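You operate a simulated robot arm through the tools that you are given. There is no shell and no other tool. Be economical: measure what you need, move in short steps, check, and stop when the job is done.

Carry out the task below with a simulated two-armed robot. There is one attempt and no reset: what you move stays moved.

JOB
Hold the damp meter on the top of the board stack steady with one hand and press the meter button to switch it on with the other.

It is judged by the outcome, as a careful person would: the job done as asked, and still so three seconds after it is handed in. It fails if anything else is knocked over, pushed out of place, dropped, spilled or broken.

ROBOT AND FRAMES
Two 7-joint arms with two-finger parallel grippers on one trunk, on a base that drives. Base frame: it is fixed to the floor where the robot stands at the start and does not move with it; the origin is under the middle of the robot, x ahead of it, y to its left, z up; the surface under the hand at the start is at about z = 0.78. Units: m, degrees, N and s.
The left shoulder is at the start at [0.05, 0.209, 1.196], the right one opposite. With the tool pointing down near the work surface each hand reaches from about 0.1 to 0.9 m from the robot's upright axis, wherever it stands, measured 20 degrees to its own side. Places, roughly: meter button [0.5, -0.1, 0.8]. Payload 4.4 kg a hand.
Tool frame (each hand has its own): the origin (TCP) lies between the finger pads and is the grasp point; the fingertips stand 0.023 m ahead of it; z points along the fingers, y is the line along which they close. The gripper opens to 0.094 m. The fingers are 0.038 m wide and 0.01 m thick; the gripper's body (0.054 by 0.096 m) begins 0.039 m behind the TCP.
Orientation is that of the tool frame in the base frame, as a unit quaternion [x, y, z, w]. With the fingers straight down and closing along the base's y, the tool's x points along the base's -x, its y along +y and its z along -z.

CONTROLS
- The arms move only by the tool nudge_tool. It takes "left_moves", "right_moves" or both (then of equal length, played together; a hand with none holds still); each is a list of rows, each a list of 7 numbers: the turn, a rotation vector about the tool's x, y, z in degrees, then the shift along the tool's x, y, z in m, then the opening, from 0 (shut) to 1 (fully open). In form: [[ax, ay, az, x, y, z, jaw], ...]. A call has 1 to 10 rows; each row shifts and turns the commanded pose from where the row before left it, along the tool's axes as they then stand. Rows are played at 5 a second. More than 0.05 m and 8.6 degrees between two rows, or a gripper value outside its range, and nothing of the call is played. Where a pose cannot be reached the arm comes as near as it can. A force on the tool above 40 N (or 10 N above the force at the start of the call, whichever is more), or a blocked arm, ends the call early, and 0.2 s more pass. The fingers move at their own pace (about 0.108 m/s each) and stop on an object; they squeeze with about 32 N. The grip force told is the motor's: it shows also when the fingers shut on nothing. Time passes only in rows, and 0.2 s behind the last, so rows that do not move let the fingers close. The reply holds the time, the measured pose of the TCP, the force on the tool along the base axes, the opening and the grip force, in the units named above and with some noise, with the torque about the TCP (base axes, N m) and any sound that the robot's microphone picked up.
- Cameras (640 x 400 px; columns grow to the right, rows downward): "scene" is now at [0.1496, -0.0238, 1.3635]; the picture's right is [-0.28, -0.96, 0.00], its down [-0.58, 0.17, -0.80] and it looks along [0.77, -0.22, -0.60] (base axes); focal length 276 px, centre (320, 200). "left" rides on the left gripper at [0.086, -0.016, -0.074] in its tool frame; the picture's right is [0.18, 0.98, 0.00], its down [-0.58, 0.11, -0.81] and it looks along [-0.79, 0.15, 0.59] (tool axes); focal length 243 px, centre (320, 200). "right" rides on the right gripper at [0.086, 0.016, -0.074] in its tool frame; the picture's right is [-0.18, 0.98, 0.00], its down [-0.58, -0.11, -0.81] and it looks along [-0.79, -0.15, 0.59] (tool axes); focal length 243 px, centre (320, 200). There is no depth. A picture from a camera that has moved, and an enlarged one, comes with that camera's place and axes in the base frame and with its lens.
- get_image(camera): a new picture of that camera. It takes no simulated time.
- slide_trunk(by): slides the trunk up (or, below 0, down) by that many m; the arms and the scene camera ride with it, the base frame stays. It gives what a move gives, with no picture.
- roll_base(legs): drives the robot by 1 to 6 legs, each [ahead, left, turn to the left] in m, m and degrees, along the robot's own axes; the way and the turn of a leg run together, so that a leg with both is an arc; at most 1.5 m and 180 degrees a leg. The arms and the cameras ride along, it lands a little off, and it stops where it bumps. It gives what a move gives.
- aim_head(pan, tilt): turns the head with the scene camera to pan (to the left, within 80 degrees either way) and tilt (down, from -29 to 69), counted from straight ahead of the robot. It gives what a move gives.
- inspect(camera, box): a new picture of the part [left, top, right, bottom] of that camera's present view, enlarged. It takes no simulated time.
- close_job(): hands the job in; it is judged then, once.

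Work in short steps. Places have to be worked out from the pictures, the camera data and where the tool is seen: move nearer, look again, correct. Check each grasp and each placing, and mend what went wrong. You have 120 turns and 108 pictures in all, those below and enlarged ones among them. Open the grippers and draw the arms clear of the work before you hand the job in, unless the task says otherwise; then end with one line.

The tools are called after "Request:" by a JSON object that holds its "api" and its "payload". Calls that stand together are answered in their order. nudge_tool: Moves the arms, as the interface text tells. Its arguments: {"type":"object","properties":{"left_moves":{"type":"array"},"right_moves":{"type":"array"}},"required":[]} The other tools are called the same way: slide_trunk (by) slides the trunk up or down; roll_base (legs) drives the base; aim_head (pan, tilt) turns the head that bears the scene camera; get_image (camera) takes a picture; inspect (camera, box) takes an enlarged picture of a part of a camera's view; close_job () hands the job in.

At the start:

```text
clock: 0.0
left_position: [0.5071, 0.069, 1.1501]
left_tcp_rot: [0.001, 1.0, 0.0, 0.0]
left_ft_force: [-0.1, -0.2, 0.0]
left_wrist_torque: [0.03, 0.05, -0.03]
left_opening: 0.094
left_grip_force: 0.1
right_position: [0.4197, -0.2915, 1.0818]
right_tcp_rot: [0.001, 1.0, 0.0, -0.001]
right_ft_force: [0.4, -0.6, 0.4]
right_wrist_torque: [0.0, 0.0, -0.04]
right_opening: 0.094
right_grip_force: 0.0
trunk travel left (down, up): [-0.275, 0.288]
robot x, y, heading: [0.0007, 0.0004, -0.0]
head pan, tilt: [-16.3, 37.0]
```

scene: 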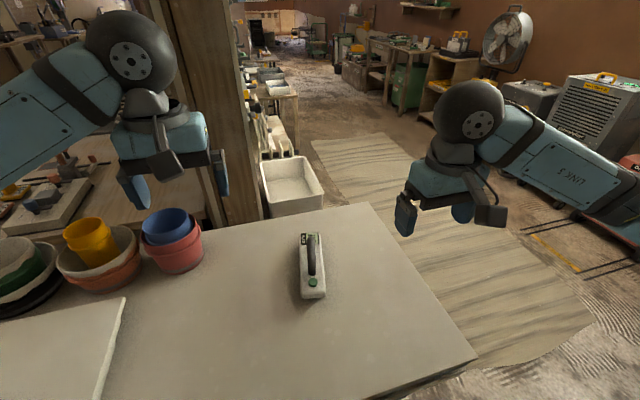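
right: 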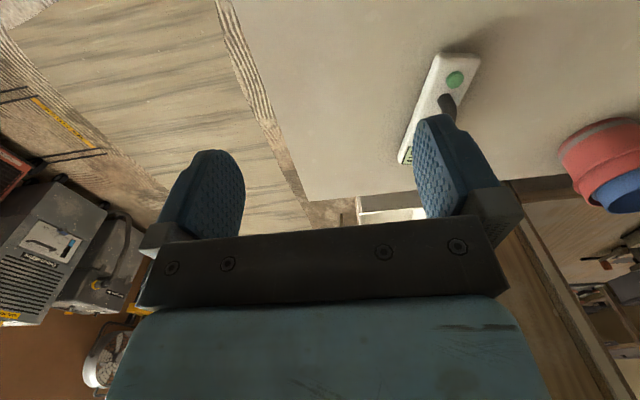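
left: 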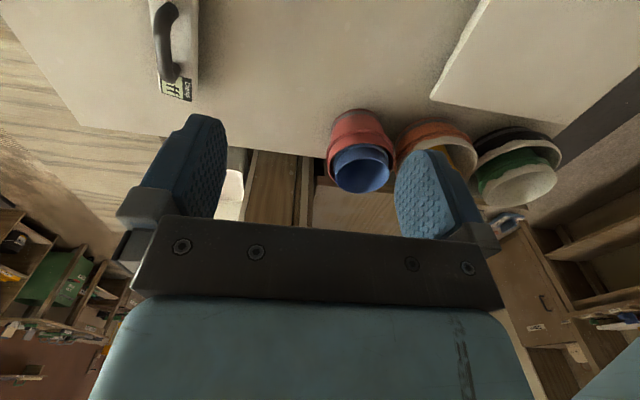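

The meter lies on the board with a green button near end and a dark handle. I'll enlarge it to measure.

Request:
{"api": "inspect", "payload": {"camera": "scene", "box": [260, 215, 372, 315]}}

Request:
{"api": "inspect", "payload": {"camera": "right", "box": [370, 30, 530, 180]}}

```text
4.00 times, centred on (316, 265) of scene
camera zoom: at [0.1496, -0.0238, 1.3635], right [-0.28, -0.96, 0.0], down [-0.58, 0.17, -0.8], along [0.77, -0.22, -0.6], focal length 1106 px, centre (336, -60)
```

zoom: 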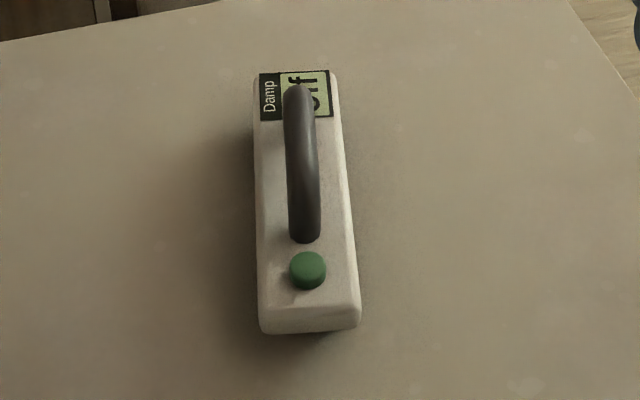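

```text
2.67 times, centred on (450, 105) of right
camera zoom: at [0.3335, -0.2752, 1.1569], right [0.18, 0.98, 0.0], down [0.58, -0.11, 0.81], along [0.79, -0.15, -0.59], focal length 647 px, centre (-27, 453)
```

zoom: 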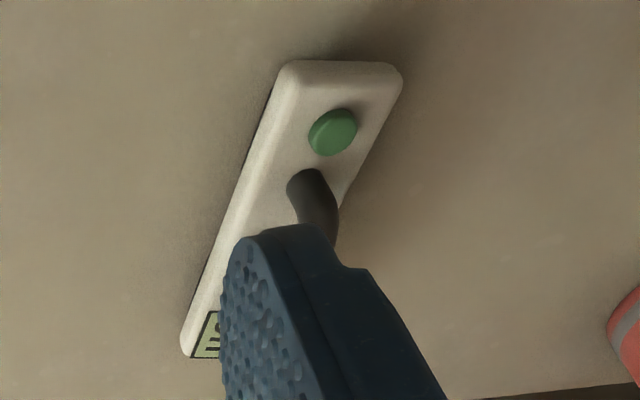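

Button triangulates to about (0.547, -0.119, 0.812); the meter's axis runs about -12° from x. I'll look at the handle from the left camera to get its height.

Request:
{"api": "inspect", "payload": {"camera": "left", "box": [110, 0, 240, 110]}}

```text
3.64 times, centred on (175, 55) of left
camera zoom: at [0.4206, 0.0528, 1.2248], right [-0.18, 0.98, 0.0], down [0.58, 0.11, 0.81], along [0.79, 0.15, -0.59], focal length 882 px, centre (847, 727)
```

zoom: 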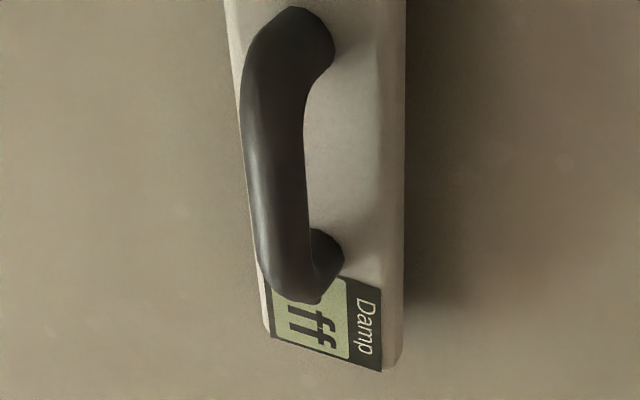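

The handle bar's midpoint is about (0.61, -0.135, 0.846), with ~3 cm of room under it. The left will grip the bar while leaning left, and the right will press shut-fingered while leaning right, so the hands clear each other. First I turn both hands in free space.

Request:
{"api": "nudge_tool", "payload": {"left_moves": [[0, 0, 6, 0, 0, 0, 0.55], [0, 0, 6, 0, 0, 0, 0.55], [8.33, 0, 0, 0, 0, 0, 0.55], [8.33, 0, 0, 0, 0, 0, 0.55], [8.33, 0, 0, 0, 0, 0, 0.55], [0, 6, 0, 0, 0, 0, 0.55], [0, 6, 0, 0, 0, 0, 0.55]], "right_moves": [[0, 0, 6, 0, 0, 0, 0], [0, 0, 6, 0, 0, 0, 0], [-8.33, 0, 0, 0, 0, 0, 0], [-8.33, 0, 0, 0, 0, 0, 0], [-8.33, 0, 0, 0, 0, 0, 0], [0, 0, 0, 0, 0, 0, 0], [0, 0, 0, 0, 0, 0, 0]]}}

```text
clock: 1.6
left_position: [0.506, 0.068, 1.1503]
left_tcp_rot: [0.125, 0.963, -0.204, -0.125]
left_ft_force: [0.1, 0.0, 0.1]
left_wrist_torque: [0.03, -0.03, 0.03]
left_opening: 0.0519
left_grip_force: 0.1
right_position: [0.4197, -0.2921, 1.082]
right_tcp_rot: [0.102, 0.971, 0.215, 0.022]
right_ft_force: [0.1, 0.1, -1.0]
right_wrist_torque: [0.02, 0.01, 0.02]
right_opening: 0.0
right_grip_force: 31.4
trunk travel left (down, up): [-0.275, 0.288]
robot x, y, heading: [-0.0023, -0.0009, 0.1]
head pan, tilt: [-16.3, 37.0]
```

Orientation is as intended. I bring the left hand to a standoff about 10 cm back from the bar along its fingers.

Request:
{"api": "nudge_tool", "payload": {"left_moves": [[0, 0, 0, -0.0283, -0.0039, 0.0258, 0.55], [0, 0, 0, -0.0283, -0.0039, 0.0258, 0.55], [0, 0, 0, -0.0283, -0.0039, 0.0258, 0.55], [0, 0, 0, -0.0283, -0.0039, 0.0258, 0.55], [0, 0, 0, -0.0283, -0.0039, 0.0258, 0.55], [0, 0, 0, -0.0283, -0.0039, 0.0258, 0.55], [0, 0, 0, -0.0283, -0.0039, 0.0258, 0.55], [0, 0, 0, -0.0283, -0.0039, 0.0258, 0.55], [0, 0, 0, 0, 0, 0, 0.55]]}}

Request:
{"api": "get_image", "payload": {"camera": "left"}}

Request:
{"api": "get_image", "payload": {"camera": "scene"}}

```text
clock: 3.6
left_position: [0.6542, -0.098, 0.9359]
left_tcp_rot: [0.123, 0.963, -0.205, -0.124]
left_ft_force: [0.1, -0.5, 0.0]
left_wrist_torque: [0.02, 0.01, -0.02]
left_opening: 0.0515
left_grip_force: 0.1
right_position: [0.4208, -0.2909, 1.0833]
right_tcp_rot: [0.103, 0.971, 0.215, 0.023]
right_ft_force: [-0.1, -0.2, 0.1]
right_wrist_torque: [0.02, -0.02, 0.0]
right_opening: 0.0
right_grip_force: 32.3
trunk travel left (down, up): [-0.275, 0.288]
robot x, y, heading: [-0.0, -0.0006, 0.1]
head pan, tilt: [-16.3, 37.0]
```

```text
101 pictures are left
camera left: at [0.592, -0.0596, 1.026], right [0.01, 0.92, -0.38], down [0.8, 0.22, 0.56], along [0.6, -0.31, -0.74], focal length 243 px, centre (320, 200)
```

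left: 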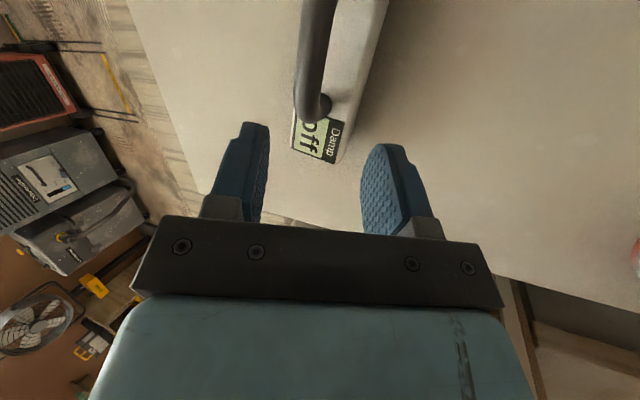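

```text
100 pictures are left
camera scene: at [0.1493, -0.0231, 1.3635], right [-0.28, -0.96, 0.0], down [-0.58, 0.17, -0.8], along [0.77, -0.22, -0.6], focal length 276 px, centre (320, 200)
```

scene: 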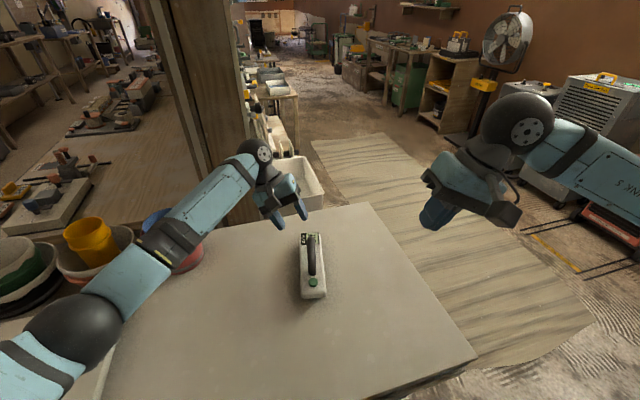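

The bar lies in line with the finger gap, as projected. I advance 5 cm along the fingers and look again.

Request:
{"api": "nudge_tool", "payload": {"left_moves": [[0, 0, 0, 0, 0, 0.025, 0.55], [0, 0, 0, 0, 0, 0.025, 0.55], [0, 0, 0, 0, 0, 0, 0.55]]}}

Request:
{"api": "get_image", "payload": {"camera": "left"}}

Request:
{"api": "get_image", "payload": {"camera": "scene"}}

Request:
{"api": "get_image", "payload": {"camera": "right"}}

```text
clock: 4.4
left_position: [0.6383, -0.1184, 0.8929]
left_tcp_rot: [0.124, 0.963, -0.204, -0.123]
left_ft_force: [0.8, -0.5, 0.0]
left_wrist_torque: [0.01, 0.03, 0.0]
left_opening: 0.0516
left_grip_force: 0.1
right_position: [0.4202, -0.292, 1.0819]
right_tcp_rot: [0.103, 0.971, 0.216, 0.023]
right_ft_force: [-0.1, 0.4, 0.1]
right_wrist_torque: [0.02, 0.0, 0.0]
right_opening: 0.0
right_grip_force: 31.7
trunk travel left (down, up): [-0.275, 0.288]
robot x, y, heading: [0.0004, -0.0004, 0.0]
head pan, tilt: [-16.3, 37.0]
```

```text
99 pictures are left
camera left: at [0.5764, -0.0788, 0.9823], right [0.01, 0.92, -0.38], down [0.8, 0.22, 0.56], along [0.6, -0.31, -0.74], focal length 243 px, centre (320, 200)
```

left: 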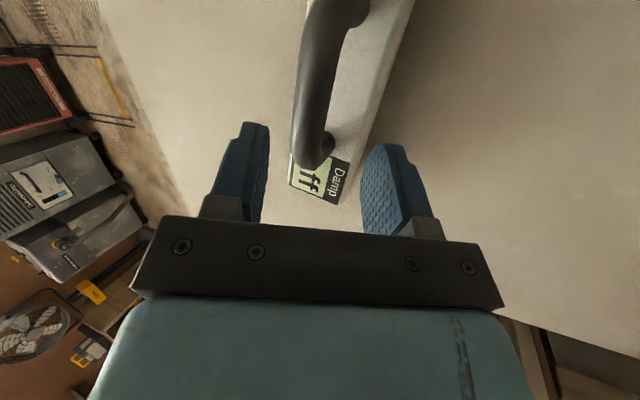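

```text
98 pictures are left
camera scene: at [0.1496, -0.0235, 1.3635], right [-0.28, -0.96, 0.0], down [-0.58, 0.17, -0.8], along [0.77, -0.22, -0.6], focal length 276 px, centre (320, 200)
```

scene: 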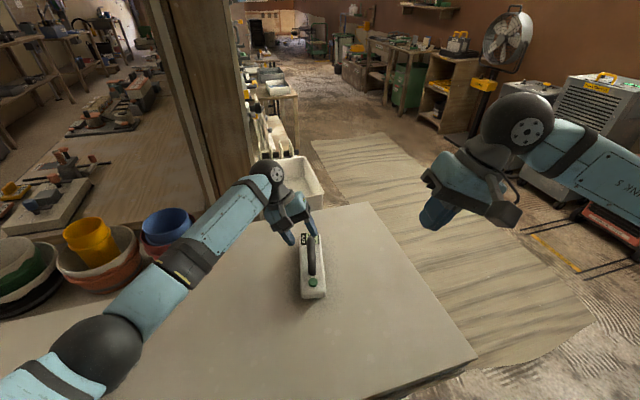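

```text
97 pictures are left
camera right: at [0.3324, -0.29, 1.1565], right [0.37, 0.83, 0.42], down [0.48, -0.55, 0.69], along [0.8, -0.05, -0.6], focal length 243 px, centre (320, 200)
```

right: 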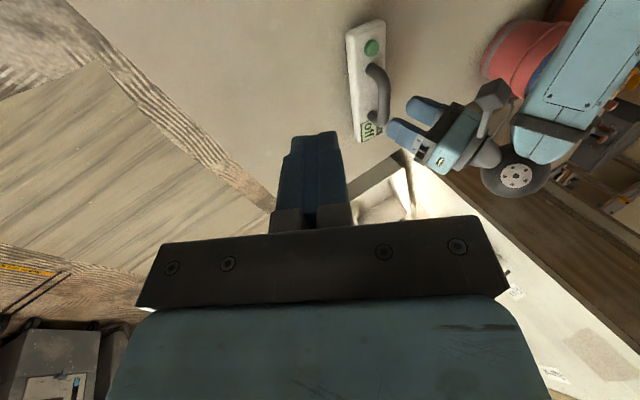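

Alignment still holds (bar centered in the gap, elbow well clear of the cups). I go in the last 4.7 cm with the fingers still open.

Request:
{"api": "nudge_tool", "payload": {"left_moves": [[0, 0, 0, 0.002, 0, 0.016, 0.55], [0, 0, 0, 0.002, 0, 0.016, 0.55], [0, 0, 0, 0, 0, 0.015, 0.55], [0, 0, 0, 0, 0, 0, 0.55]]}}

Request:
{"api": "get_image", "payload": {"camera": "left"}}

Request:
{"api": "inspect", "payload": {"camera": "right", "box": [320, 0, 560, 200]}}

Request:
{"api": "inspect", "payload": {"camera": "scene", "box": [220, 140, 400, 320]}}

```text
clock: 5.4
left_position: [0.6213, -0.1325, 0.8534]
left_tcp_rot: [0.125, 0.963, -0.204, -0.122]
left_ft_force: [5.2, 5.7, 16.1]
left_wrist_torque: [0.51, -0.47, 0.0]
left_opening: 0.051
left_grip_force: 0.1
right_position: [0.4201, -0.2914, 1.083]
right_tcp_rot: [0.102, 0.971, 0.215, 0.023]
right_ft_force: [-0.3, 0.2, 0.0]
right_wrist_torque: [0.0, 0.0, 0.01]
right_opening: 0.0
right_grip_force: 32.5
trunk travel left (down, up): [-0.275, 0.288]
robot x, y, heading: [0.0017, 0.0001, -0.1]
head pan, tilt: [-16.3, 37.0]
```

```text
96 pictures are left
camera left: at [0.5584, -0.0945, 0.9434], right [0.01, 0.92, -0.38], down [0.8, 0.22, 0.56], along [0.6, -0.31, -0.73], focal length 243 px, centre (320, 200)
```

left: 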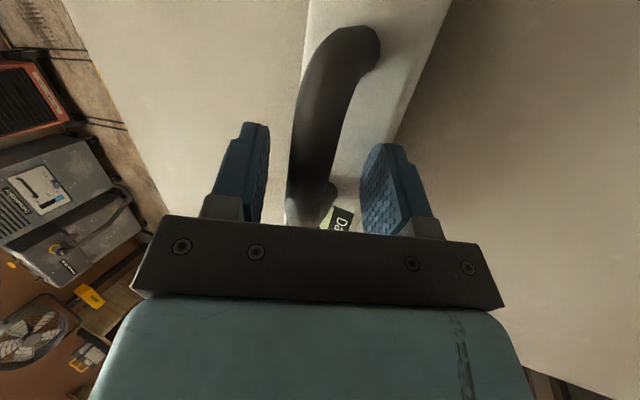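

```text
2.00 times, centred on (440, 100) of right
camera zoom: at [0.3315, -0.2894, 1.1573], right [0.36, 0.83, 0.42], down [0.48, -0.55, 0.69], along [0.8, -0.05, -0.6], focal length 485 px, centre (80, 400)
```

zoom: 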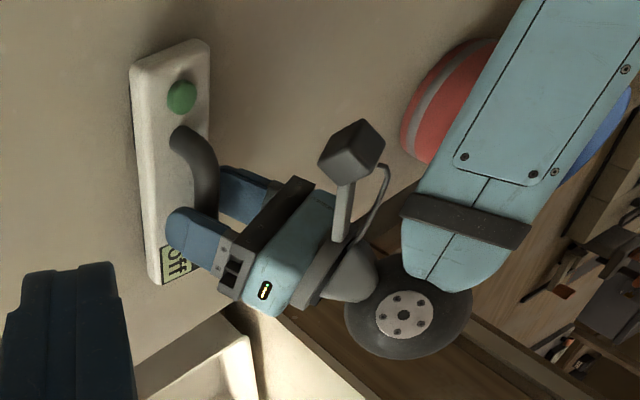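

```text
2.22 times, centred on (310, 230) of scene
camera zoom: at [0.1484, -0.0228, 1.364], right [-0.28, -0.96, 0.0], down [-0.58, 0.17, -0.8], along [0.77, -0.22, -0.6], focal length 614 px, centre (342, 133)
```

zoom: 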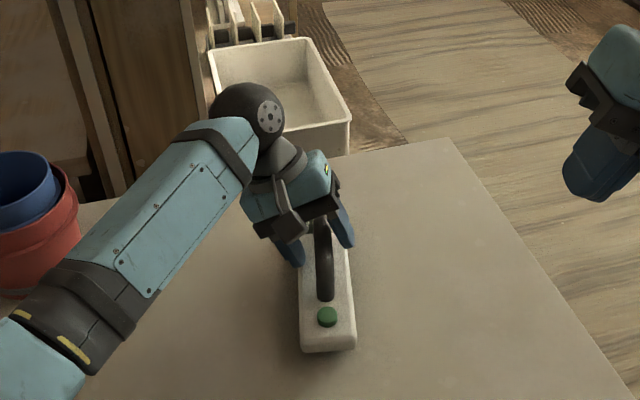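

The 16 N push says the lower fingertip touches the meter body. I back off 6 mm and then close on the bar.

Request:
{"api": "nudge_tool", "payload": {"left_moves": [[0, 0, 0, 0, 0, -0.006, 0.55], [0, 0, 0, 0, 0, 0, 0.55]]}}

Request:
{"api": "nudge_tool", "payload": {"left_moves": [[0, 0, 0, 0, 0, 0, 0.4], [0, 0, 0, 0, 0, 0, 0.3], [0, 0, 0, 0, 0, 0, 0.25], [0, 0, 0, 0, 0, 0, 0]]}}

Request:
{"api": "get_image", "payload": {"camera": "left"}}

Request:
{"api": "inspect", "payload": {"camera": "right", "box": [320, 0, 560, 200]}}

```text
clock: 6.0
left_position: [0.6232, -0.1302, 0.8584]
left_tcp_rot: [0.124, 0.963, -0.204, -0.124]
left_ft_force: [0.0, -0.2, 0.2]
left_wrist_torque: [0.03, -0.03, 0.0]
left_opening: 0.0517
left_grip_force: 0.1
right_position: [0.4204, -0.2908, 1.0831]
right_tcp_rot: [0.102, 0.971, 0.215, 0.023]
right_ft_force: [-0.3, 0.2, 0.4]
right_wrist_torque: [0.0, -0.02, -0.01]
right_opening: 0.0
right_grip_force: 31.8
trunk travel left (down, up): [-0.275, 0.288]
robot x, y, heading: [-0.0018, 0.0005, -0.0]
head pan, tilt: [-16.3, 37.0]
```

```text
clock: 7.0
left_position: [0.6223, -0.1309, 0.859]
left_tcp_rot: [0.123, 0.963, -0.204, -0.124]
left_ft_force: [1.4, -2.7, 4.8]
left_wrist_torque: [0.01, 0.17, 0.13]
left_opening: 0.0194
left_grip_force: 32.2
right_position: [0.4204, -0.2924, 1.0817]
right_tcp_rot: [0.102, 0.971, 0.216, 0.023]
right_ft_force: [0.4, 0.0, 0.1]
right_wrist_torque: [0.0, 0.03, -0.01]
right_opening: 0.0
right_grip_force: 31.6
trunk travel left (down, up): [-0.275, 0.288]
robot x, y, heading: [-0.0012, 0.0017, 0.1]
head pan, tilt: [-16.3, 37.0]
```

```text
93 pictures are left
camera left: at [0.5602, -0.0932, 0.9477], right [0.01, 0.92, -0.38], down [0.8, 0.22, 0.56], along [0.6, -0.31, -0.74], focal length 243 px, centre (320, 200)
```

left: 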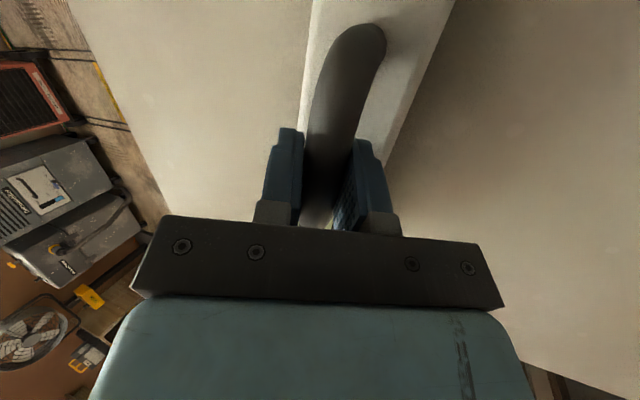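

```text
2.00 times, centred on (440, 100) of right
camera zoom: at [0.3321, -0.2904, 1.1566], right [0.37, 0.83, 0.42], down [0.48, -0.55, 0.69], along [0.8, -0.05, -0.6], focal length 485 px, centre (80, 400)
```

zoom: 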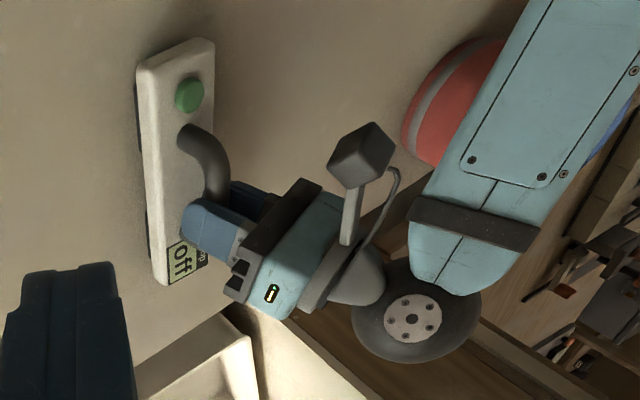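

Grip holds at 1.9 cm, but the dark line along the meter's edge suggests it may have tilted a little. I check closely.

Request:
{"api": "inspect", "payload": {"camera": "scene", "box": [270, 210, 370, 310]}}

Request:
{"api": "inspect", "payload": {"camera": "right", "box": [360, 0, 460, 160]}}

```text
4.00 times, centred on (320, 260) of scene
camera zoom: at [0.1492, -0.0239, 1.3636], right [-0.28, -0.96, 0.0], down [-0.58, 0.17, -0.8], along [0.77, -0.22, -0.6], focal length 1106 px, centre (320, -40)
```

zoom: 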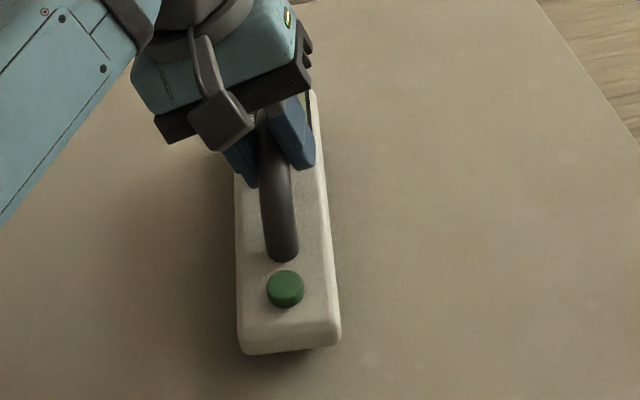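

```text
2.50 times, centred on (410, 80) of right
camera zoom: at [0.3321, -0.2904, 1.1566], right [0.37, 0.83, 0.42], down [0.48, -0.55, 0.69], along [0.8, -0.05, -0.6], focal length 606 px, centre (95, 500)
```

zoom: 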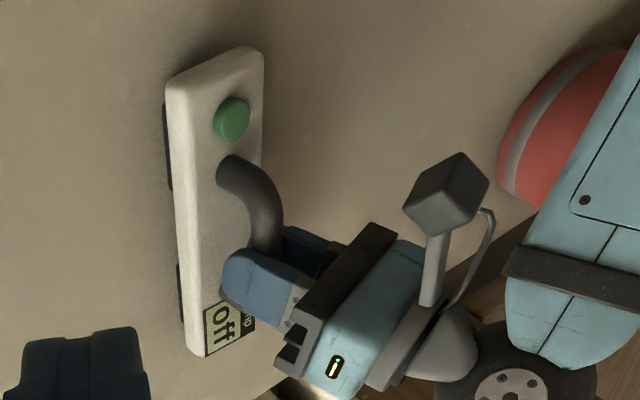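

The meter has rolled slightly and its right edge lifted: the bar was not quite centred and got pulled left. I'll open just enough to let it settle, then re-centre.

Request:
{"api": "nudge_tool", "payload": {"left_moves": [[0, 0, 0, 0, 0, 0, 0.3], [0, 0, 0, 0, 0, 0, 0.4], [0, 0, 0, 0, 0, 0, 0.5], [0, 0, 0, 0, 0, 0, 0.5]]}}

Request:
{"api": "inspect", "payload": {"camera": "scene", "box": [270, 210, 370, 310]}}

Request:
{"api": "inspect", "payload": {"camera": "left", "box": [220, 0, 460, 240]}}

Request:
{"api": "inspect", "payload": {"camera": "right", "box": [360, 0, 460, 160]}}

```text
clock: 8.0
left_position: [0.6218, -0.1313, 0.858]
left_tcp_rot: [0.123, 0.963, -0.204, -0.124]
left_ft_force: [0.4, 0.3, -0.1]
left_wrist_torque: [-0.01, 0.02, 0.01]
left_opening: 0.0469
left_grip_force: 0.0
right_position: [0.4216, -0.2909, 1.0816]
right_tcp_rot: [0.102, 0.971, 0.215, 0.022]
right_ft_force: [-0.3, -1.1, 0.1]
right_wrist_torque: [-0.01, -0.05, 0.03]
right_opening: 0.0003
right_grip_force: 31.9
trunk travel left (down, up): [-0.275, 0.288]
robot x, y, heading: [0.0017, 0.0008, 0.2]
head pan, tilt: [-16.3, 37.0]
```

```text
4.00 times, centred on (320, 260) of scene
camera zoom: at [0.1496, -0.0237, 1.3635], right [-0.28, -0.96, 0.0], down [-0.58, 0.17, -0.8], along [0.77, -0.22, -0.6], focal length 1106 px, centre (320, -40)
```

zoom: 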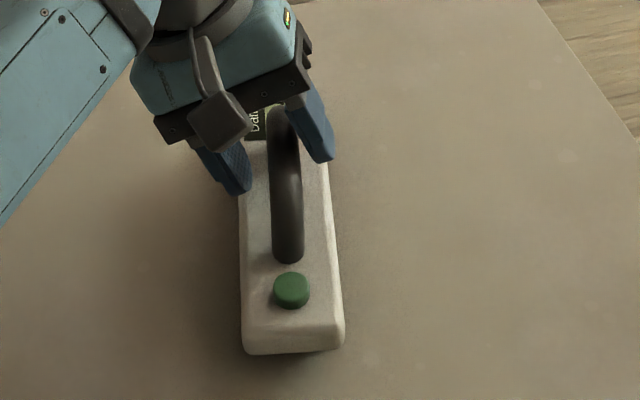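

```text
1.67 times, centred on (340, 120) of left
camera zoom: at [0.5605, -0.0928, 0.947], right [0.01, 0.92, -0.38], down [0.8, 0.22, 0.56], along [0.6, -0.31, -0.74], focal length 404 px, centre (287, 333)
```

zoom: 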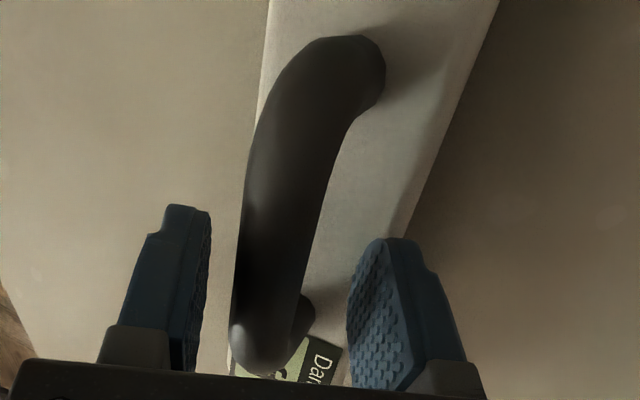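

```text
2.50 times, centred on (410, 80) of right
camera zoom: at [0.3324, -0.2902, 1.1564], right [0.37, 0.83, 0.42], down [0.48, -0.55, 0.68], along [0.8, -0.05, -0.6], focal length 606 px, centre (95, 500)
```

zoom: 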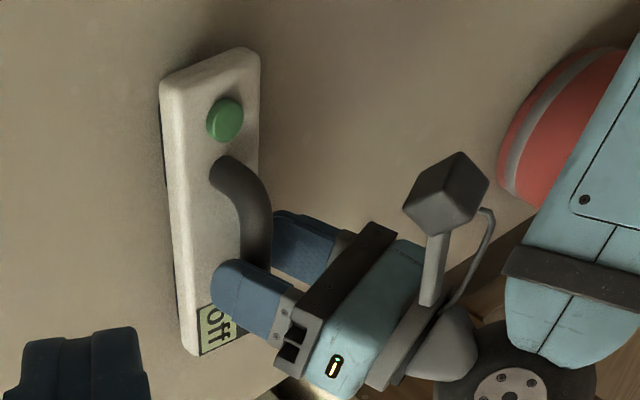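

It settled back flat at its original place. The bar sits about 3 mm to the tool's -y side, so I shift the hand by that, close to just short of contact, and look.

Request:
{"api": "nudge_tool", "payload": {"left_moves": [[0, 0, 0, 0, -0.003, 0, 0.5], [0, 0, 0, 0, 0, 0, 0.28], [0, 0, 0, 0, 0, 0, 0.28], [0, 0, 0, 0, 0, 0, 0.28]]}}

Request:
{"api": "inspect", "payload": {"camera": "left", "box": [260, 80, 400, 240]}}

Request:
{"api": "inspect", "payload": {"camera": "scene", "box": [270, 210, 370, 310]}}

```text
clock: 9.0
left_position: [0.6219, -0.1336, 0.8602]
left_tcp_rot: [0.123, 0.963, -0.204, -0.124]
left_ft_force: [0.9, -0.8, 0.4]
left_wrist_torque: [-0.06, -0.01, 0.0]
left_opening: 0.0264
left_grip_force: 0.1
right_position: [0.4215, -0.2914, 1.0837]
right_tcp_rot: [0.102, 0.971, 0.215, 0.023]
right_ft_force: [-0.1, 0.1, -0.1]
right_wrist_torque: [0.0, 0.01, 0.02]
right_opening: 0.0002
right_grip_force: 32.3
trunk travel left (down, up): [-0.275, 0.288]
robot x, y, heading: [-0.001, -0.0006, -0.1]
head pan, tilt: [-16.3, 37.0]
```

```text
2.50 times, centred on (330, 160) of left
camera zoom: at [0.5604, -0.0954, 0.9485], right [0.01, 0.92, -0.38], down [0.8, 0.22, 0.56], along [0.6, -0.31, -0.74], focal length 606 px, centre (295, 300)
```

zoom: 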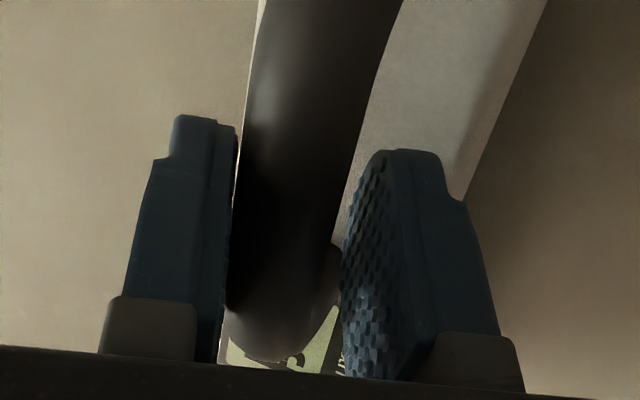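

```text
4.00 times, centred on (320, 260) of scene
camera zoom: at [0.1496, -0.0237, 1.3635], right [-0.28, -0.96, 0.0], down [-0.58, 0.17, -0.8], along [0.77, -0.22, -0.6], focal length 1106 px, centre (320, -40)
```

zoom: 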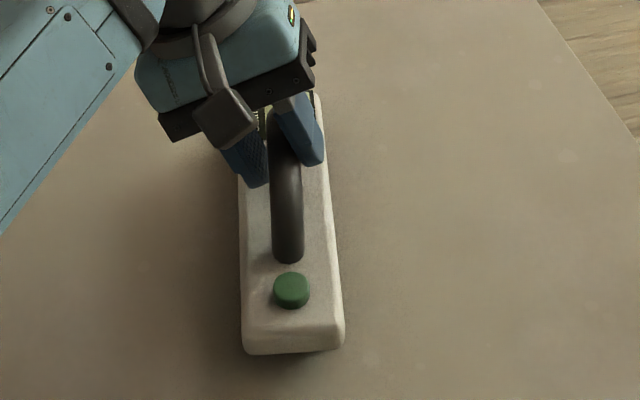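

Remaining gap is still slightly larger on the left finger; I shift 2 mm more and close fully.

Request:
{"api": "nudge_tool", "payload": {"left_moves": [[0, 0, 0, 0, -0.002, 0, 0.28], [0, 0, 0, 0, 0, 0, 0.24], [0, 0, 0, 0, 0, 0, 0.2], [0, 0, 0, 0, 0, 0, 0.0], [0, 0, 0, 0, 0, 0, 0.0]]}}

Request:
{"api": "inspect", "payload": {"camera": "right", "box": [360, 0, 460, 160]}}

Request:
{"api": "inspect", "payload": {"camera": "scene", "box": [270, 210, 370, 310]}}

```text
clock: 10.2
left_position: [0.6221, -0.1344, 0.8602]
left_tcp_rot: [0.125, 0.963, -0.203, -0.123]
left_ft_force: [0.2, -1.7, 2.9]
left_wrist_torque: [-0.07, 0.17, 0.14]
left_opening: 0.0193
left_grip_force: 32.1
right_position: [0.4201, -0.2913, 1.0818]
right_tcp_rot: [0.102, 0.971, 0.215, 0.022]
right_ft_force: [-0.2, -0.1, -0.5]
right_wrist_torque: [0.01, 0.03, 0.03]
right_opening: 0.0002
right_grip_force: 31.6
trunk travel left (down, up): [-0.275, 0.288]
robot x, y, heading: [0.0037, -0.0003, 0.1]
head pan, tilt: [-16.3, 37.0]
```

```text
2.50 times, centred on (410, 80) of right
camera zoom: at [0.3321, -0.2904, 1.1565], right [0.37, 0.83, 0.42], down [0.48, -0.55, 0.68], along [0.8, -0.05, -0.6], focal length 606 px, centre (95, 500)
```

zoom: 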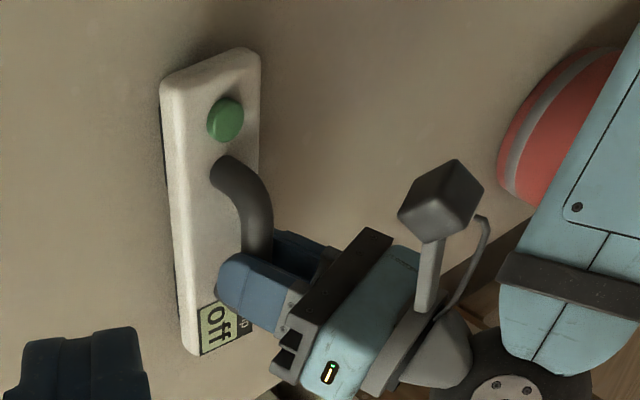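

```text
4.00 times, centred on (320, 260) of scene
camera zoom: at [0.1493, -0.024, 1.3635], right [-0.28, -0.96, 0.0], down [-0.58, 0.17, -0.8], along [0.77, -0.22, -0.6], focal length 1106 px, centre (320, -40)
```

zoom: 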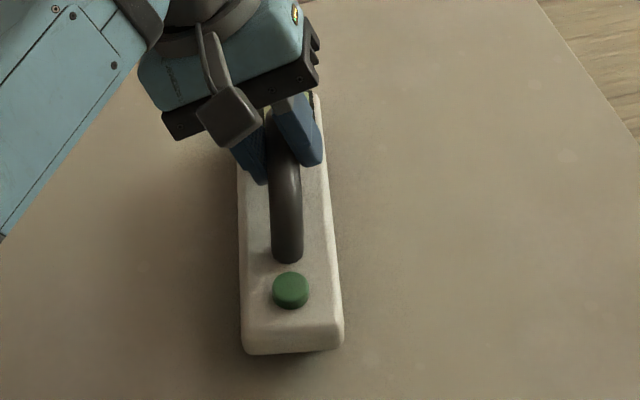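

The meter is flat and firmly held. The right hand needs more lean (about 43°) to keep clear of the left's camera, so I add 18° in free space first.

Request:
{"api": "nudge_tool", "payload": {"right_moves": [[-6, 0, 0, 0, 0, 0, 0], [-6, 0, 0, 0, 0, 0, 0], [-6, 0, 0, 0, 0, 0, 0], [0, 0, 0, 0, 0, 0, 0]]}}

```text
clock: 11.2
left_position: [0.6225, -0.1345, 0.8601]
left_tcp_rot: [0.124, 0.963, -0.203, -0.123]
left_ft_force: [0.7, -1.1, 2.8]
left_wrist_torque: [0.08, 0.12, 0.06]
left_opening: 0.0195
left_grip_force: 32.0
right_position: [0.4209, -0.2903, 1.0823]
right_tcp_rot: [0.097, 0.925, 0.365, 0.038]
right_ft_force: [-0.2, -0.4, -0.8]
right_wrist_torque: [0.02, -0.02, -0.01]
right_opening: 0.0
right_grip_force: 32.1
trunk travel left (down, up): [-0.275, 0.288]
robot x, y, heading: [-0.002, -0.001, 0.3]
head pan, tilt: [-16.3, 37.0]
```

Now to a standoff about 7 cm back from the button along the fingers.

Request:
{"api": "nudge_tool", "payload": {"right_moves": [[0, 0, 0, -0.0129, -0.0053, 0.0391, 0], [0, 0, 0, -0.0129, -0.0053, 0.0391, 0], [0, 0, 0, -0.0129, -0.0053, 0.0391, 0], [0, 0, 0, -0.0129, -0.0053, 0.0391, 0], [0, 0, 0, -0.0129, -0.0053, 0.0391, 0], [0, 0, 0, -0.0129, -0.0053, 0.0391, 0], [0, 0, 0, 0, 0, 0, 0]]}}

Request:
{"api": "get_image", "payload": {"camera": "right"}}

Request:
{"api": "inspect", "payload": {"camera": "scene", "box": [260, 180, 420, 320]}}

Request:
{"api": "get_image", "payload": {"camera": "left"}}

```text
clock: 12.8
left_position: [0.6231, -0.1357, 0.86]
left_tcp_rot: [0.123, 0.963, -0.203, -0.123]
left_ft_force: [-1.2, -0.4, 2.9]
left_wrist_torque: [-0.12, 0.23, 0.05]
left_opening: 0.0194
left_grip_force: 31.9
right_position: [0.5255, -0.1722, 0.8899]
right_tcp_rot: [0.098, 0.926, 0.363, 0.038]
right_ft_force: [-0.4, -1.2, 0.0]
right_wrist_torque: [-0.02, -0.04, 0.03]
right_opening: 0.0
right_grip_force: 32.5
trunk travel left (down, up): [-0.275, 0.288]
robot x, y, heading: [0.0006, 0.0014, 0.1]
head pan, tilt: [-16.3, 37.0]
```

```text
82 pictures are left
camera right: at [0.4323, -0.1924, 0.9542], right [0.33, 0.67, 0.67], down [0.44, -0.74, 0.52], along [0.84, 0.12, -0.53], focal length 243 px, centre (320, 200)
```

right: 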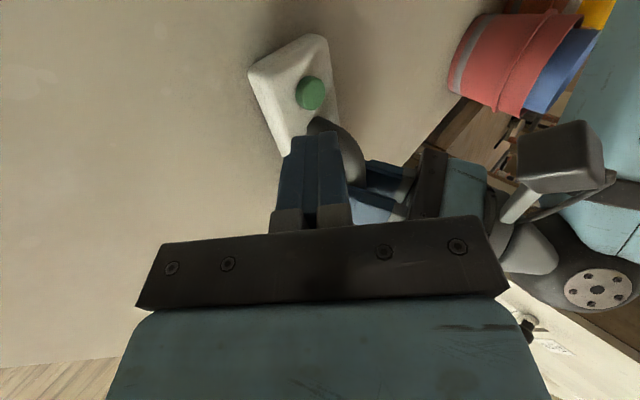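

```text
2.86 times, centred on (340, 250) of scene
camera zoom: at [0.1494, -0.0237, 1.3635], right [-0.28, -0.96, 0.0], down [-0.58, 0.17, -0.8], along [0.77, -0.22, -0.6], focal length 790 px, centre (263, 57)
```

zoom: 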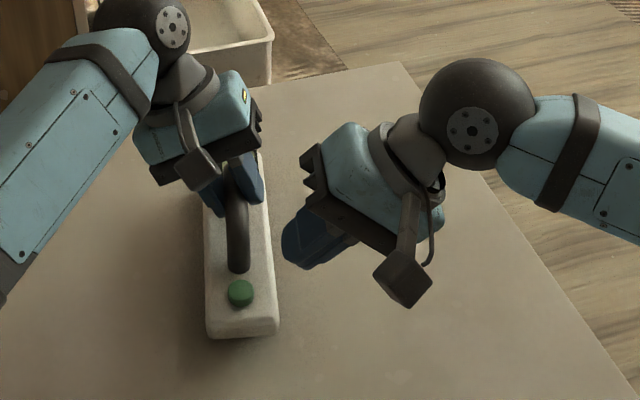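

```text
80 pictures are left
camera left: at [0.5605, -0.0973, 0.949], right [0.01, 0.92, -0.38], down [0.8, 0.22, 0.56], along [0.6, -0.31, -0.74], focal length 243 px, centre (320, 200)
```

left: 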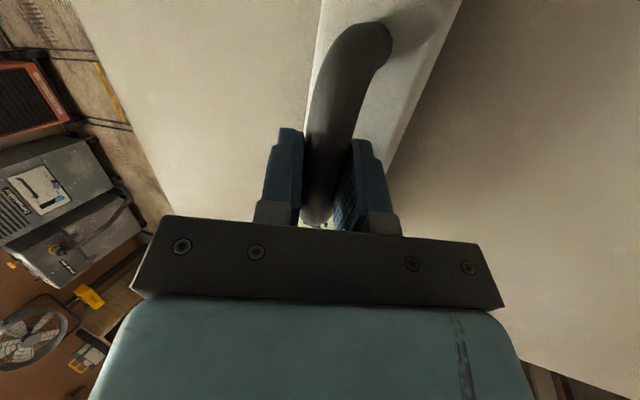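

Button re-measures at (0.545, -0.118, 0.815), consistent. I move to about 1 cm above contact.

Request:
{"api": "nudge_tool", "payload": {"right_moves": [[0, 0, 0, 0, 0.0025, 0.0206, 0], [0, 0, 0, 0, 0.0025, 0.0206, 0], [0, 0, 0, 0, 0.0025, 0.0205, 0], [0, 0, 0, 0, 0, 0, 0]]}}

Request:
{"api": "get_image", "payload": {"camera": "right"}}

Request:
{"api": "inspect", "payload": {"camera": "scene", "box": [270, 210, 380, 310]}}

Request:
{"api": "get_image", "payload": {"camera": "left"}}

```text
clock: 13.8
left_position: [0.6229, -0.136, 0.86]
left_tcp_rot: [0.124, 0.963, -0.204, -0.123]
left_ft_force: [1.4, -0.2, 2.3]
left_wrist_torque: [0.05, -0.01, 0.05]
left_opening: 0.0193
left_grip_force: 32.5
right_position: [0.5357, -0.1268, 0.8494]
right_tcp_rot: [0.098, 0.925, 0.364, 0.039]
right_ft_force: [0.1, -0.1, -0.1]
right_wrist_torque: [0.0, 0.02, 0.0]
right_opening: 0.0001
right_grip_force: 31.9
trunk travel left (down, up): [-0.275, 0.288]
robot x, y, heading: [0.0004, 0.0019, -0.0]
head pan, tilt: [-16.3, 37.0]
```

```text
79 pictures are left
camera right: at [0.442, -0.1469, 0.9144], right [0.33, 0.67, 0.67], down [0.44, -0.74, 0.52], along [0.84, 0.12, -0.53], focal length 243 px, centre (320, 200)
```

right: 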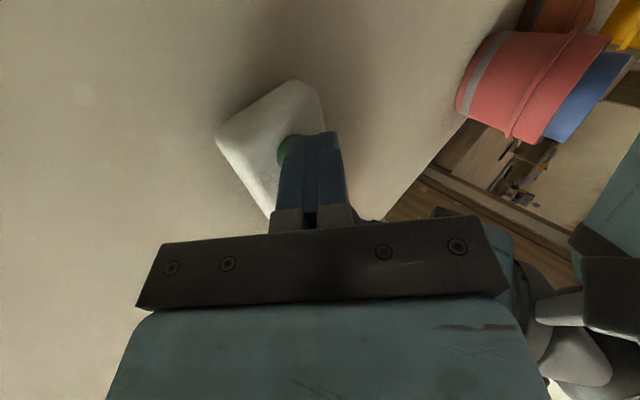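

```text
4.00 times, centred on (325, 260) of scene
camera zoom: at [0.1495, -0.0236, 1.3635], right [-0.28, -0.96, 0.0], down [-0.58, 0.17, -0.8], along [0.77, -0.22, -0.6], focal length 1106 px, centre (300, -40)
```

zoom: 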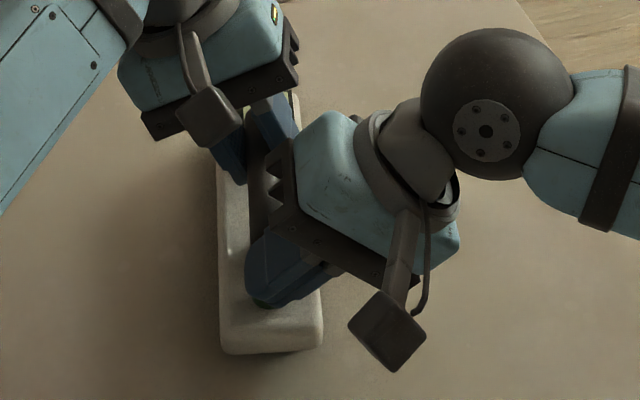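

```text
77 pictures are left
camera left: at [0.5604, -0.0973, 0.949], right [0.01, 0.92, -0.38], down [0.8, 0.22, 0.56], along [0.6, -0.31, -0.74], focal length 243 px, centre (320, 200)
```

left: 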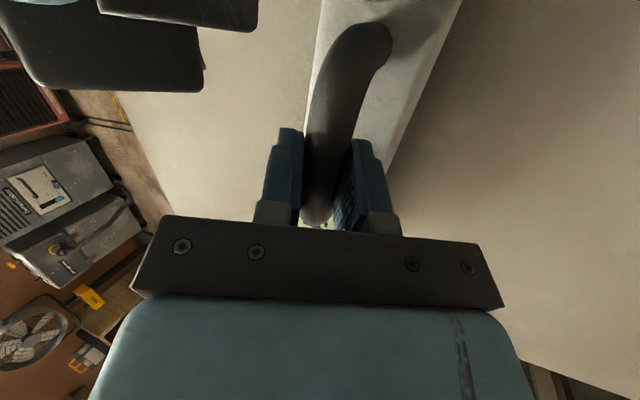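

The tip is over the button and clear of everything. I lower straight down in 2 mm rows, watching force and sound.

Request:
{"api": "nudge_tool", "payload": {"right_moves": [[0, 0, 0, 0, -0.00137, 0.00146, 0], [0, 0, 0, 0, -0.00137, 0.00146, 0], [0, 0, 0, 0, -0.00137, 0.00146, 0], [0, 0, 0, 0, -0.00137, 0.00146, 0], [0, 0, 0, 0, 0, 0, 0]]}}

```text
clock: 15.0
left_position: [0.6221, -0.1345, 0.8585]
left_tcp_rot: [0.124, 0.963, -0.204, -0.123]
left_ft_force: [4.1, -0.5, 2.2]
left_wrist_torque: [0.02, -0.01, -0.01]
left_opening: 0.0199
left_grip_force: 32.4
right_position: [0.5338, -0.1282, 0.8411]
right_tcp_rot: [0.098, 0.925, 0.364, 0.038]
right_ft_force: [1.2, 0.0, 5.1]
right_wrist_torque: [0.06, -0.05, 0.0]
right_opening: 0.0
right_grip_force: 32.1
trunk travel left (down, up): [-0.275, 0.288]
robot x, y, heading: [-0.0001, -0.0021, -0.1]
head pan, tilt: [-16.3, 37.0]
heard: click
```

A click was heard at 5 N. I lift the right hand straight up and back before looking at the display, without pressing again.

Request:
{"api": "nudge_tool", "payload": {"right_moves": [[0, 0, 0, 0, 0.00683, -0.0073, 0], [0, 0, 0, 0, 0, -0.03, 0], [0, 0, 0, 0, 0, -0.04, 0], [0, 0, 0, 0, 0, -0.04, 0], [0, 0, 0, 0, 0, -0.04, 0], [0, 0, 0, 0, 0, -0.04, 0], [0, 0, 0, 0, 0, -0.03, 0]]}}

Request:
{"api": "get_image", "payload": {"camera": "right"}}

Request:
{"api": "inspect", "payload": {"camera": "scene", "box": [270, 210, 370, 310]}}

```text
clock: 16.6
left_position: [0.6217, -0.1345, 0.8596]
left_tcp_rot: [0.123, 0.963, -0.203, -0.124]
left_ft_force: [-2.2, 0.9, 3.3]
left_wrist_torque: [-0.01, -0.22, 0.14]
left_opening: 0.0196
left_grip_force: 31.9
right_position: [0.5018, -0.2732, 1.0102]
right_tcp_rot: [0.097, 0.925, 0.365, 0.038]
right_ft_force: [1.0, 0.1, 0.0]
right_wrist_torque: [-0.01, -0.01, 0.0]
right_opening: 0.0
right_grip_force: 31.9
trunk travel left (down, up): [-0.275, 0.288]
robot x, y, heading: [-0.0007, 0.0008, -0.0]
head pan, tilt: [-16.3, 37.0]
```

```text
76 pictures are left
camera right: at [0.4088, -0.2939, 1.076], right [0.33, 0.66, 0.67], down [0.44, -0.74, 0.52], along [0.84, 0.12, -0.53], focal length 243 px, centre (320, 200)
```

right: 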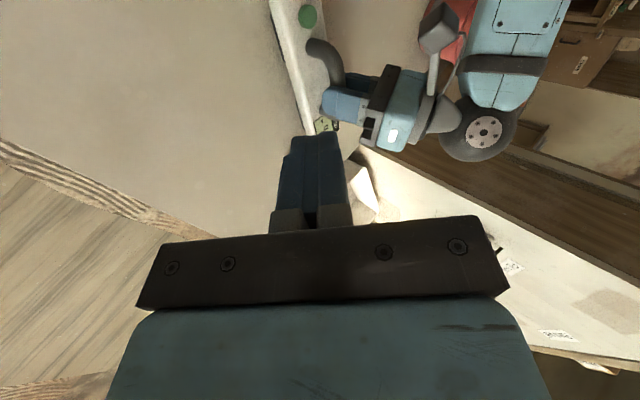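

```text
4.00 times, centred on (320, 260) of scene
camera zoom: at [0.1491, -0.0238, 1.3635], right [-0.28, -0.96, 0.0], down [-0.58, 0.17, -0.8], along [0.77, -0.22, -0.6], focal length 1106 px, centre (320, -40)
```

zoom: 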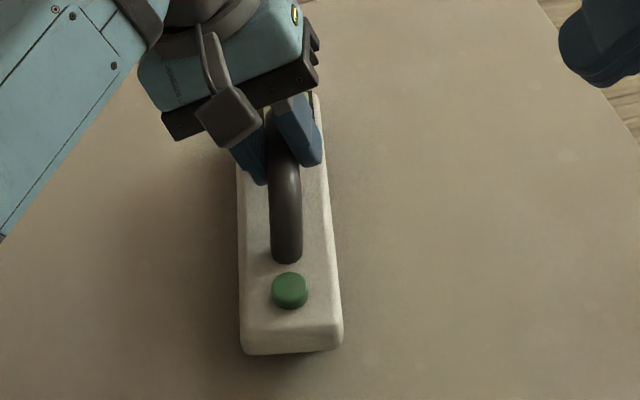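

I zoom on the display from the right camera.

Request:
{"api": "inspect", "payload": {"camera": "right", "box": [290, 95, 370, 145]}}

```text
8.00 times, centred on (330, 120) of right
camera zoom: at [0.4088, -0.2939, 1.076], right [0.33, 0.66, 0.67], down [0.44, -0.74, 0.52], along [0.84, 0.12, -0.53], focal length 1941 px, centre (240, 840)
```

zoom: 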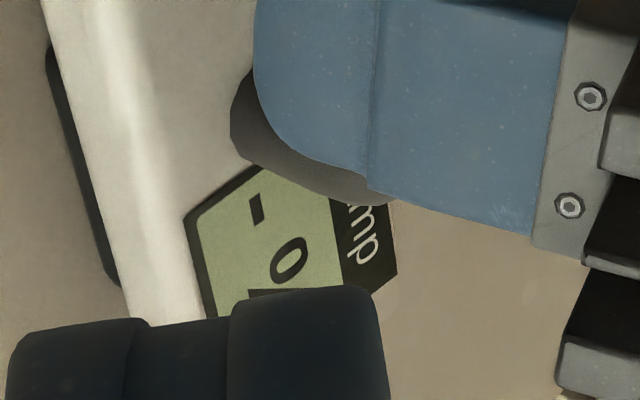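

The display changed from "Off" to a reading. I release the bar with the left hand and back out along its fingers.

Request:
{"api": "nudge_tool", "payload": {"left_moves": [[0, 0, 0, 0, 0, 0, 0.3], [0, 0, 0, 0, 0, 0, 0.45], [0, 0, 0, 0, 0, 0, 0.55], [0, 0, 0, 0, 0, 0, 0.55], [0, 0, 0, 0, 0, -0.02, 0.55], [0, 0, 0, 0, 0, -0.03, 0.55], [0, 0, 0, 0, 0, -0.04, 0.55], [0, 0, 0, 0, 0, -0.04, 0.55], [0, 0, 0, 0, 0, -0.04, 0.55], [0, 0, 0, 0, 0, 0, 0.55]]}}

Request:
{"api": "inspect", "payload": {"camera": "scene", "box": [270, 210, 370, 310]}}

Request:
{"api": "get_image", "payload": {"camera": "scene"}}

Request:
{"api": "get_image", "payload": {"camera": "left"}}

```text
clock: 18.8
left_position: [0.6713, -0.0744, 1.0089]
left_tcp_rot: [0.124, 0.963, -0.204, -0.124]
left_ft_force: [0.7, -0.3, -0.6]
left_wrist_torque: [0.0, 0.03, 0.03]
left_opening: 0.0515
left_grip_force: 0.1
right_position: [0.5027, -0.2748, 1.0095]
right_tcp_rot: [0.097, 0.925, 0.365, 0.038]
right_ft_force: [0.3, 0.7, -0.4]
right_wrist_torque: [-0.03, -0.01, 0.05]
right_opening: 0.0003
right_grip_force: 32.1
trunk travel left (down, up): [-0.275, 0.288]
robot x, y, heading: [-0.0047, -0.001, 0.2]
head pan, tilt: [-16.3, 37.0]
```

```text
4.00 times, centred on (320, 260) of scene
camera zoom: at [0.1497, -0.0239, 1.3634], right [-0.28, -0.96, 0.0], down [-0.58, 0.17, -0.8], along [0.77, -0.22, -0.6], focal length 1106 px, centre (320, -40)
```

zoom: 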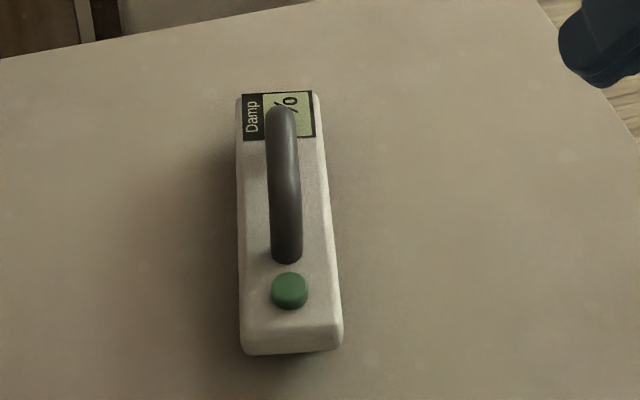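

```text
72 pictures are left
camera scene: at [0.1497, -0.0239, 1.3634], right [-0.28, -0.96, 0.0], down [-0.58, 0.17, -0.8], along [0.77, -0.22, -0.6], focal length 276 px, centre (320, 200)
```

scene: 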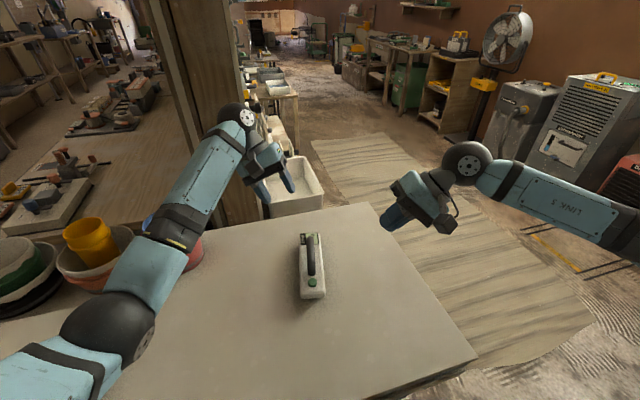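

```text
71 pictures are left
camera left: at [0.6094, -0.0364, 1.098], right [0.01, 0.92, -0.38], down [0.8, 0.22, 0.56], along [0.6, -0.31, -0.74], focal length 243 px, centre (320, 200)
```

left: 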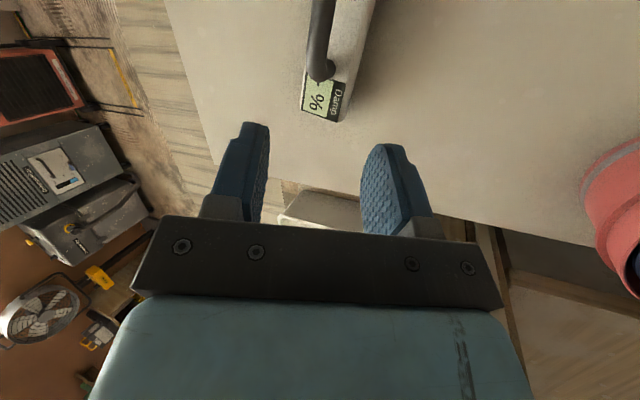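

The display now shows "%": the meter is on, flat and in its place, with both arms clear. I open the right gripper and hand in.

Request:
{"api": "nudge_tool", "payload": {"left_moves": [[0, 0, 0, 0, 0, -0.03, 1], [0, 0, 0, 0, 0, 0, 1], [0, 0, 0, 0, 0, 0, 1]], "right_moves": [[0, 0, 0, 0, 0, -0.03, 1], [0, 0, 0, 0, 0, 0, 1], [0, 0, 0, 0, 0, 0, 1]]}}

Request:
{"api": "inspect", "payload": {"camera": "scene", "box": [270, 210, 370, 310]}}

```text
clock: 19.6
left_position: [0.6788, -0.0629, 1.0359]
left_tcp_rot: [0.124, 0.963, -0.204, -0.124]
left_ft_force: [-0.2, 0.6, 0.0]
left_wrist_torque: [0.0, 0.0, 0.0]
left_opening: 0.0938
left_grip_force: 0.0
right_position: [0.4979, -0.2936, 1.0316]
right_tcp_rot: [0.097, 0.925, 0.365, 0.038]
right_ft_force: [0.8, 0.0, 0.0]
right_wrist_torque: [0.01, 0.02, -0.03]
right_opening: 0.094
right_grip_force: 0.1
trunk travel left (down, up): [-0.275, 0.288]
robot x, y, heading: [-0.0009, -0.0007, 0.1]
head pan, tilt: [-16.3, 37.0]
```

```text
4.00 times, centred on (320, 260) of scene
camera zoom: at [0.1492, -0.0237, 1.3635], right [-0.28, -0.96, 0.0], down [-0.58, 0.17, -0.8], along [0.77, -0.22, -0.6], focal length 1106 px, centre (320, -40)
```

zoom: 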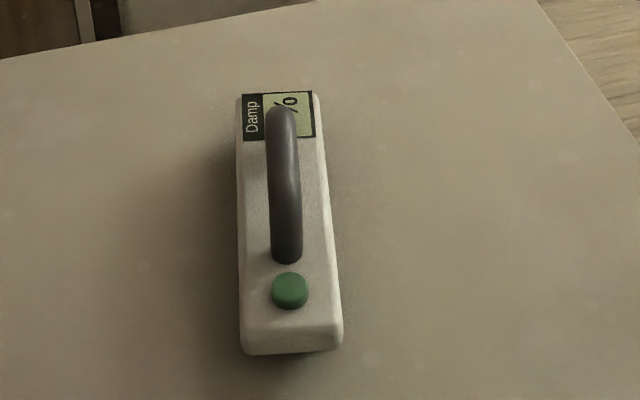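

The display still reads "%", the meter is in place, and both grippers are open and clear. I hand the job in.

Request:
{"api": "close_job", "payload": {}}

```text
The job is handed in.
```

The damp meter is switched on: I held it by its handle with the left hand and pressed the button once with the right; its display changed from "Off" to "%", and it sits flat where it was, though my first grip tilted it slightly before I let it settle and gripped again.
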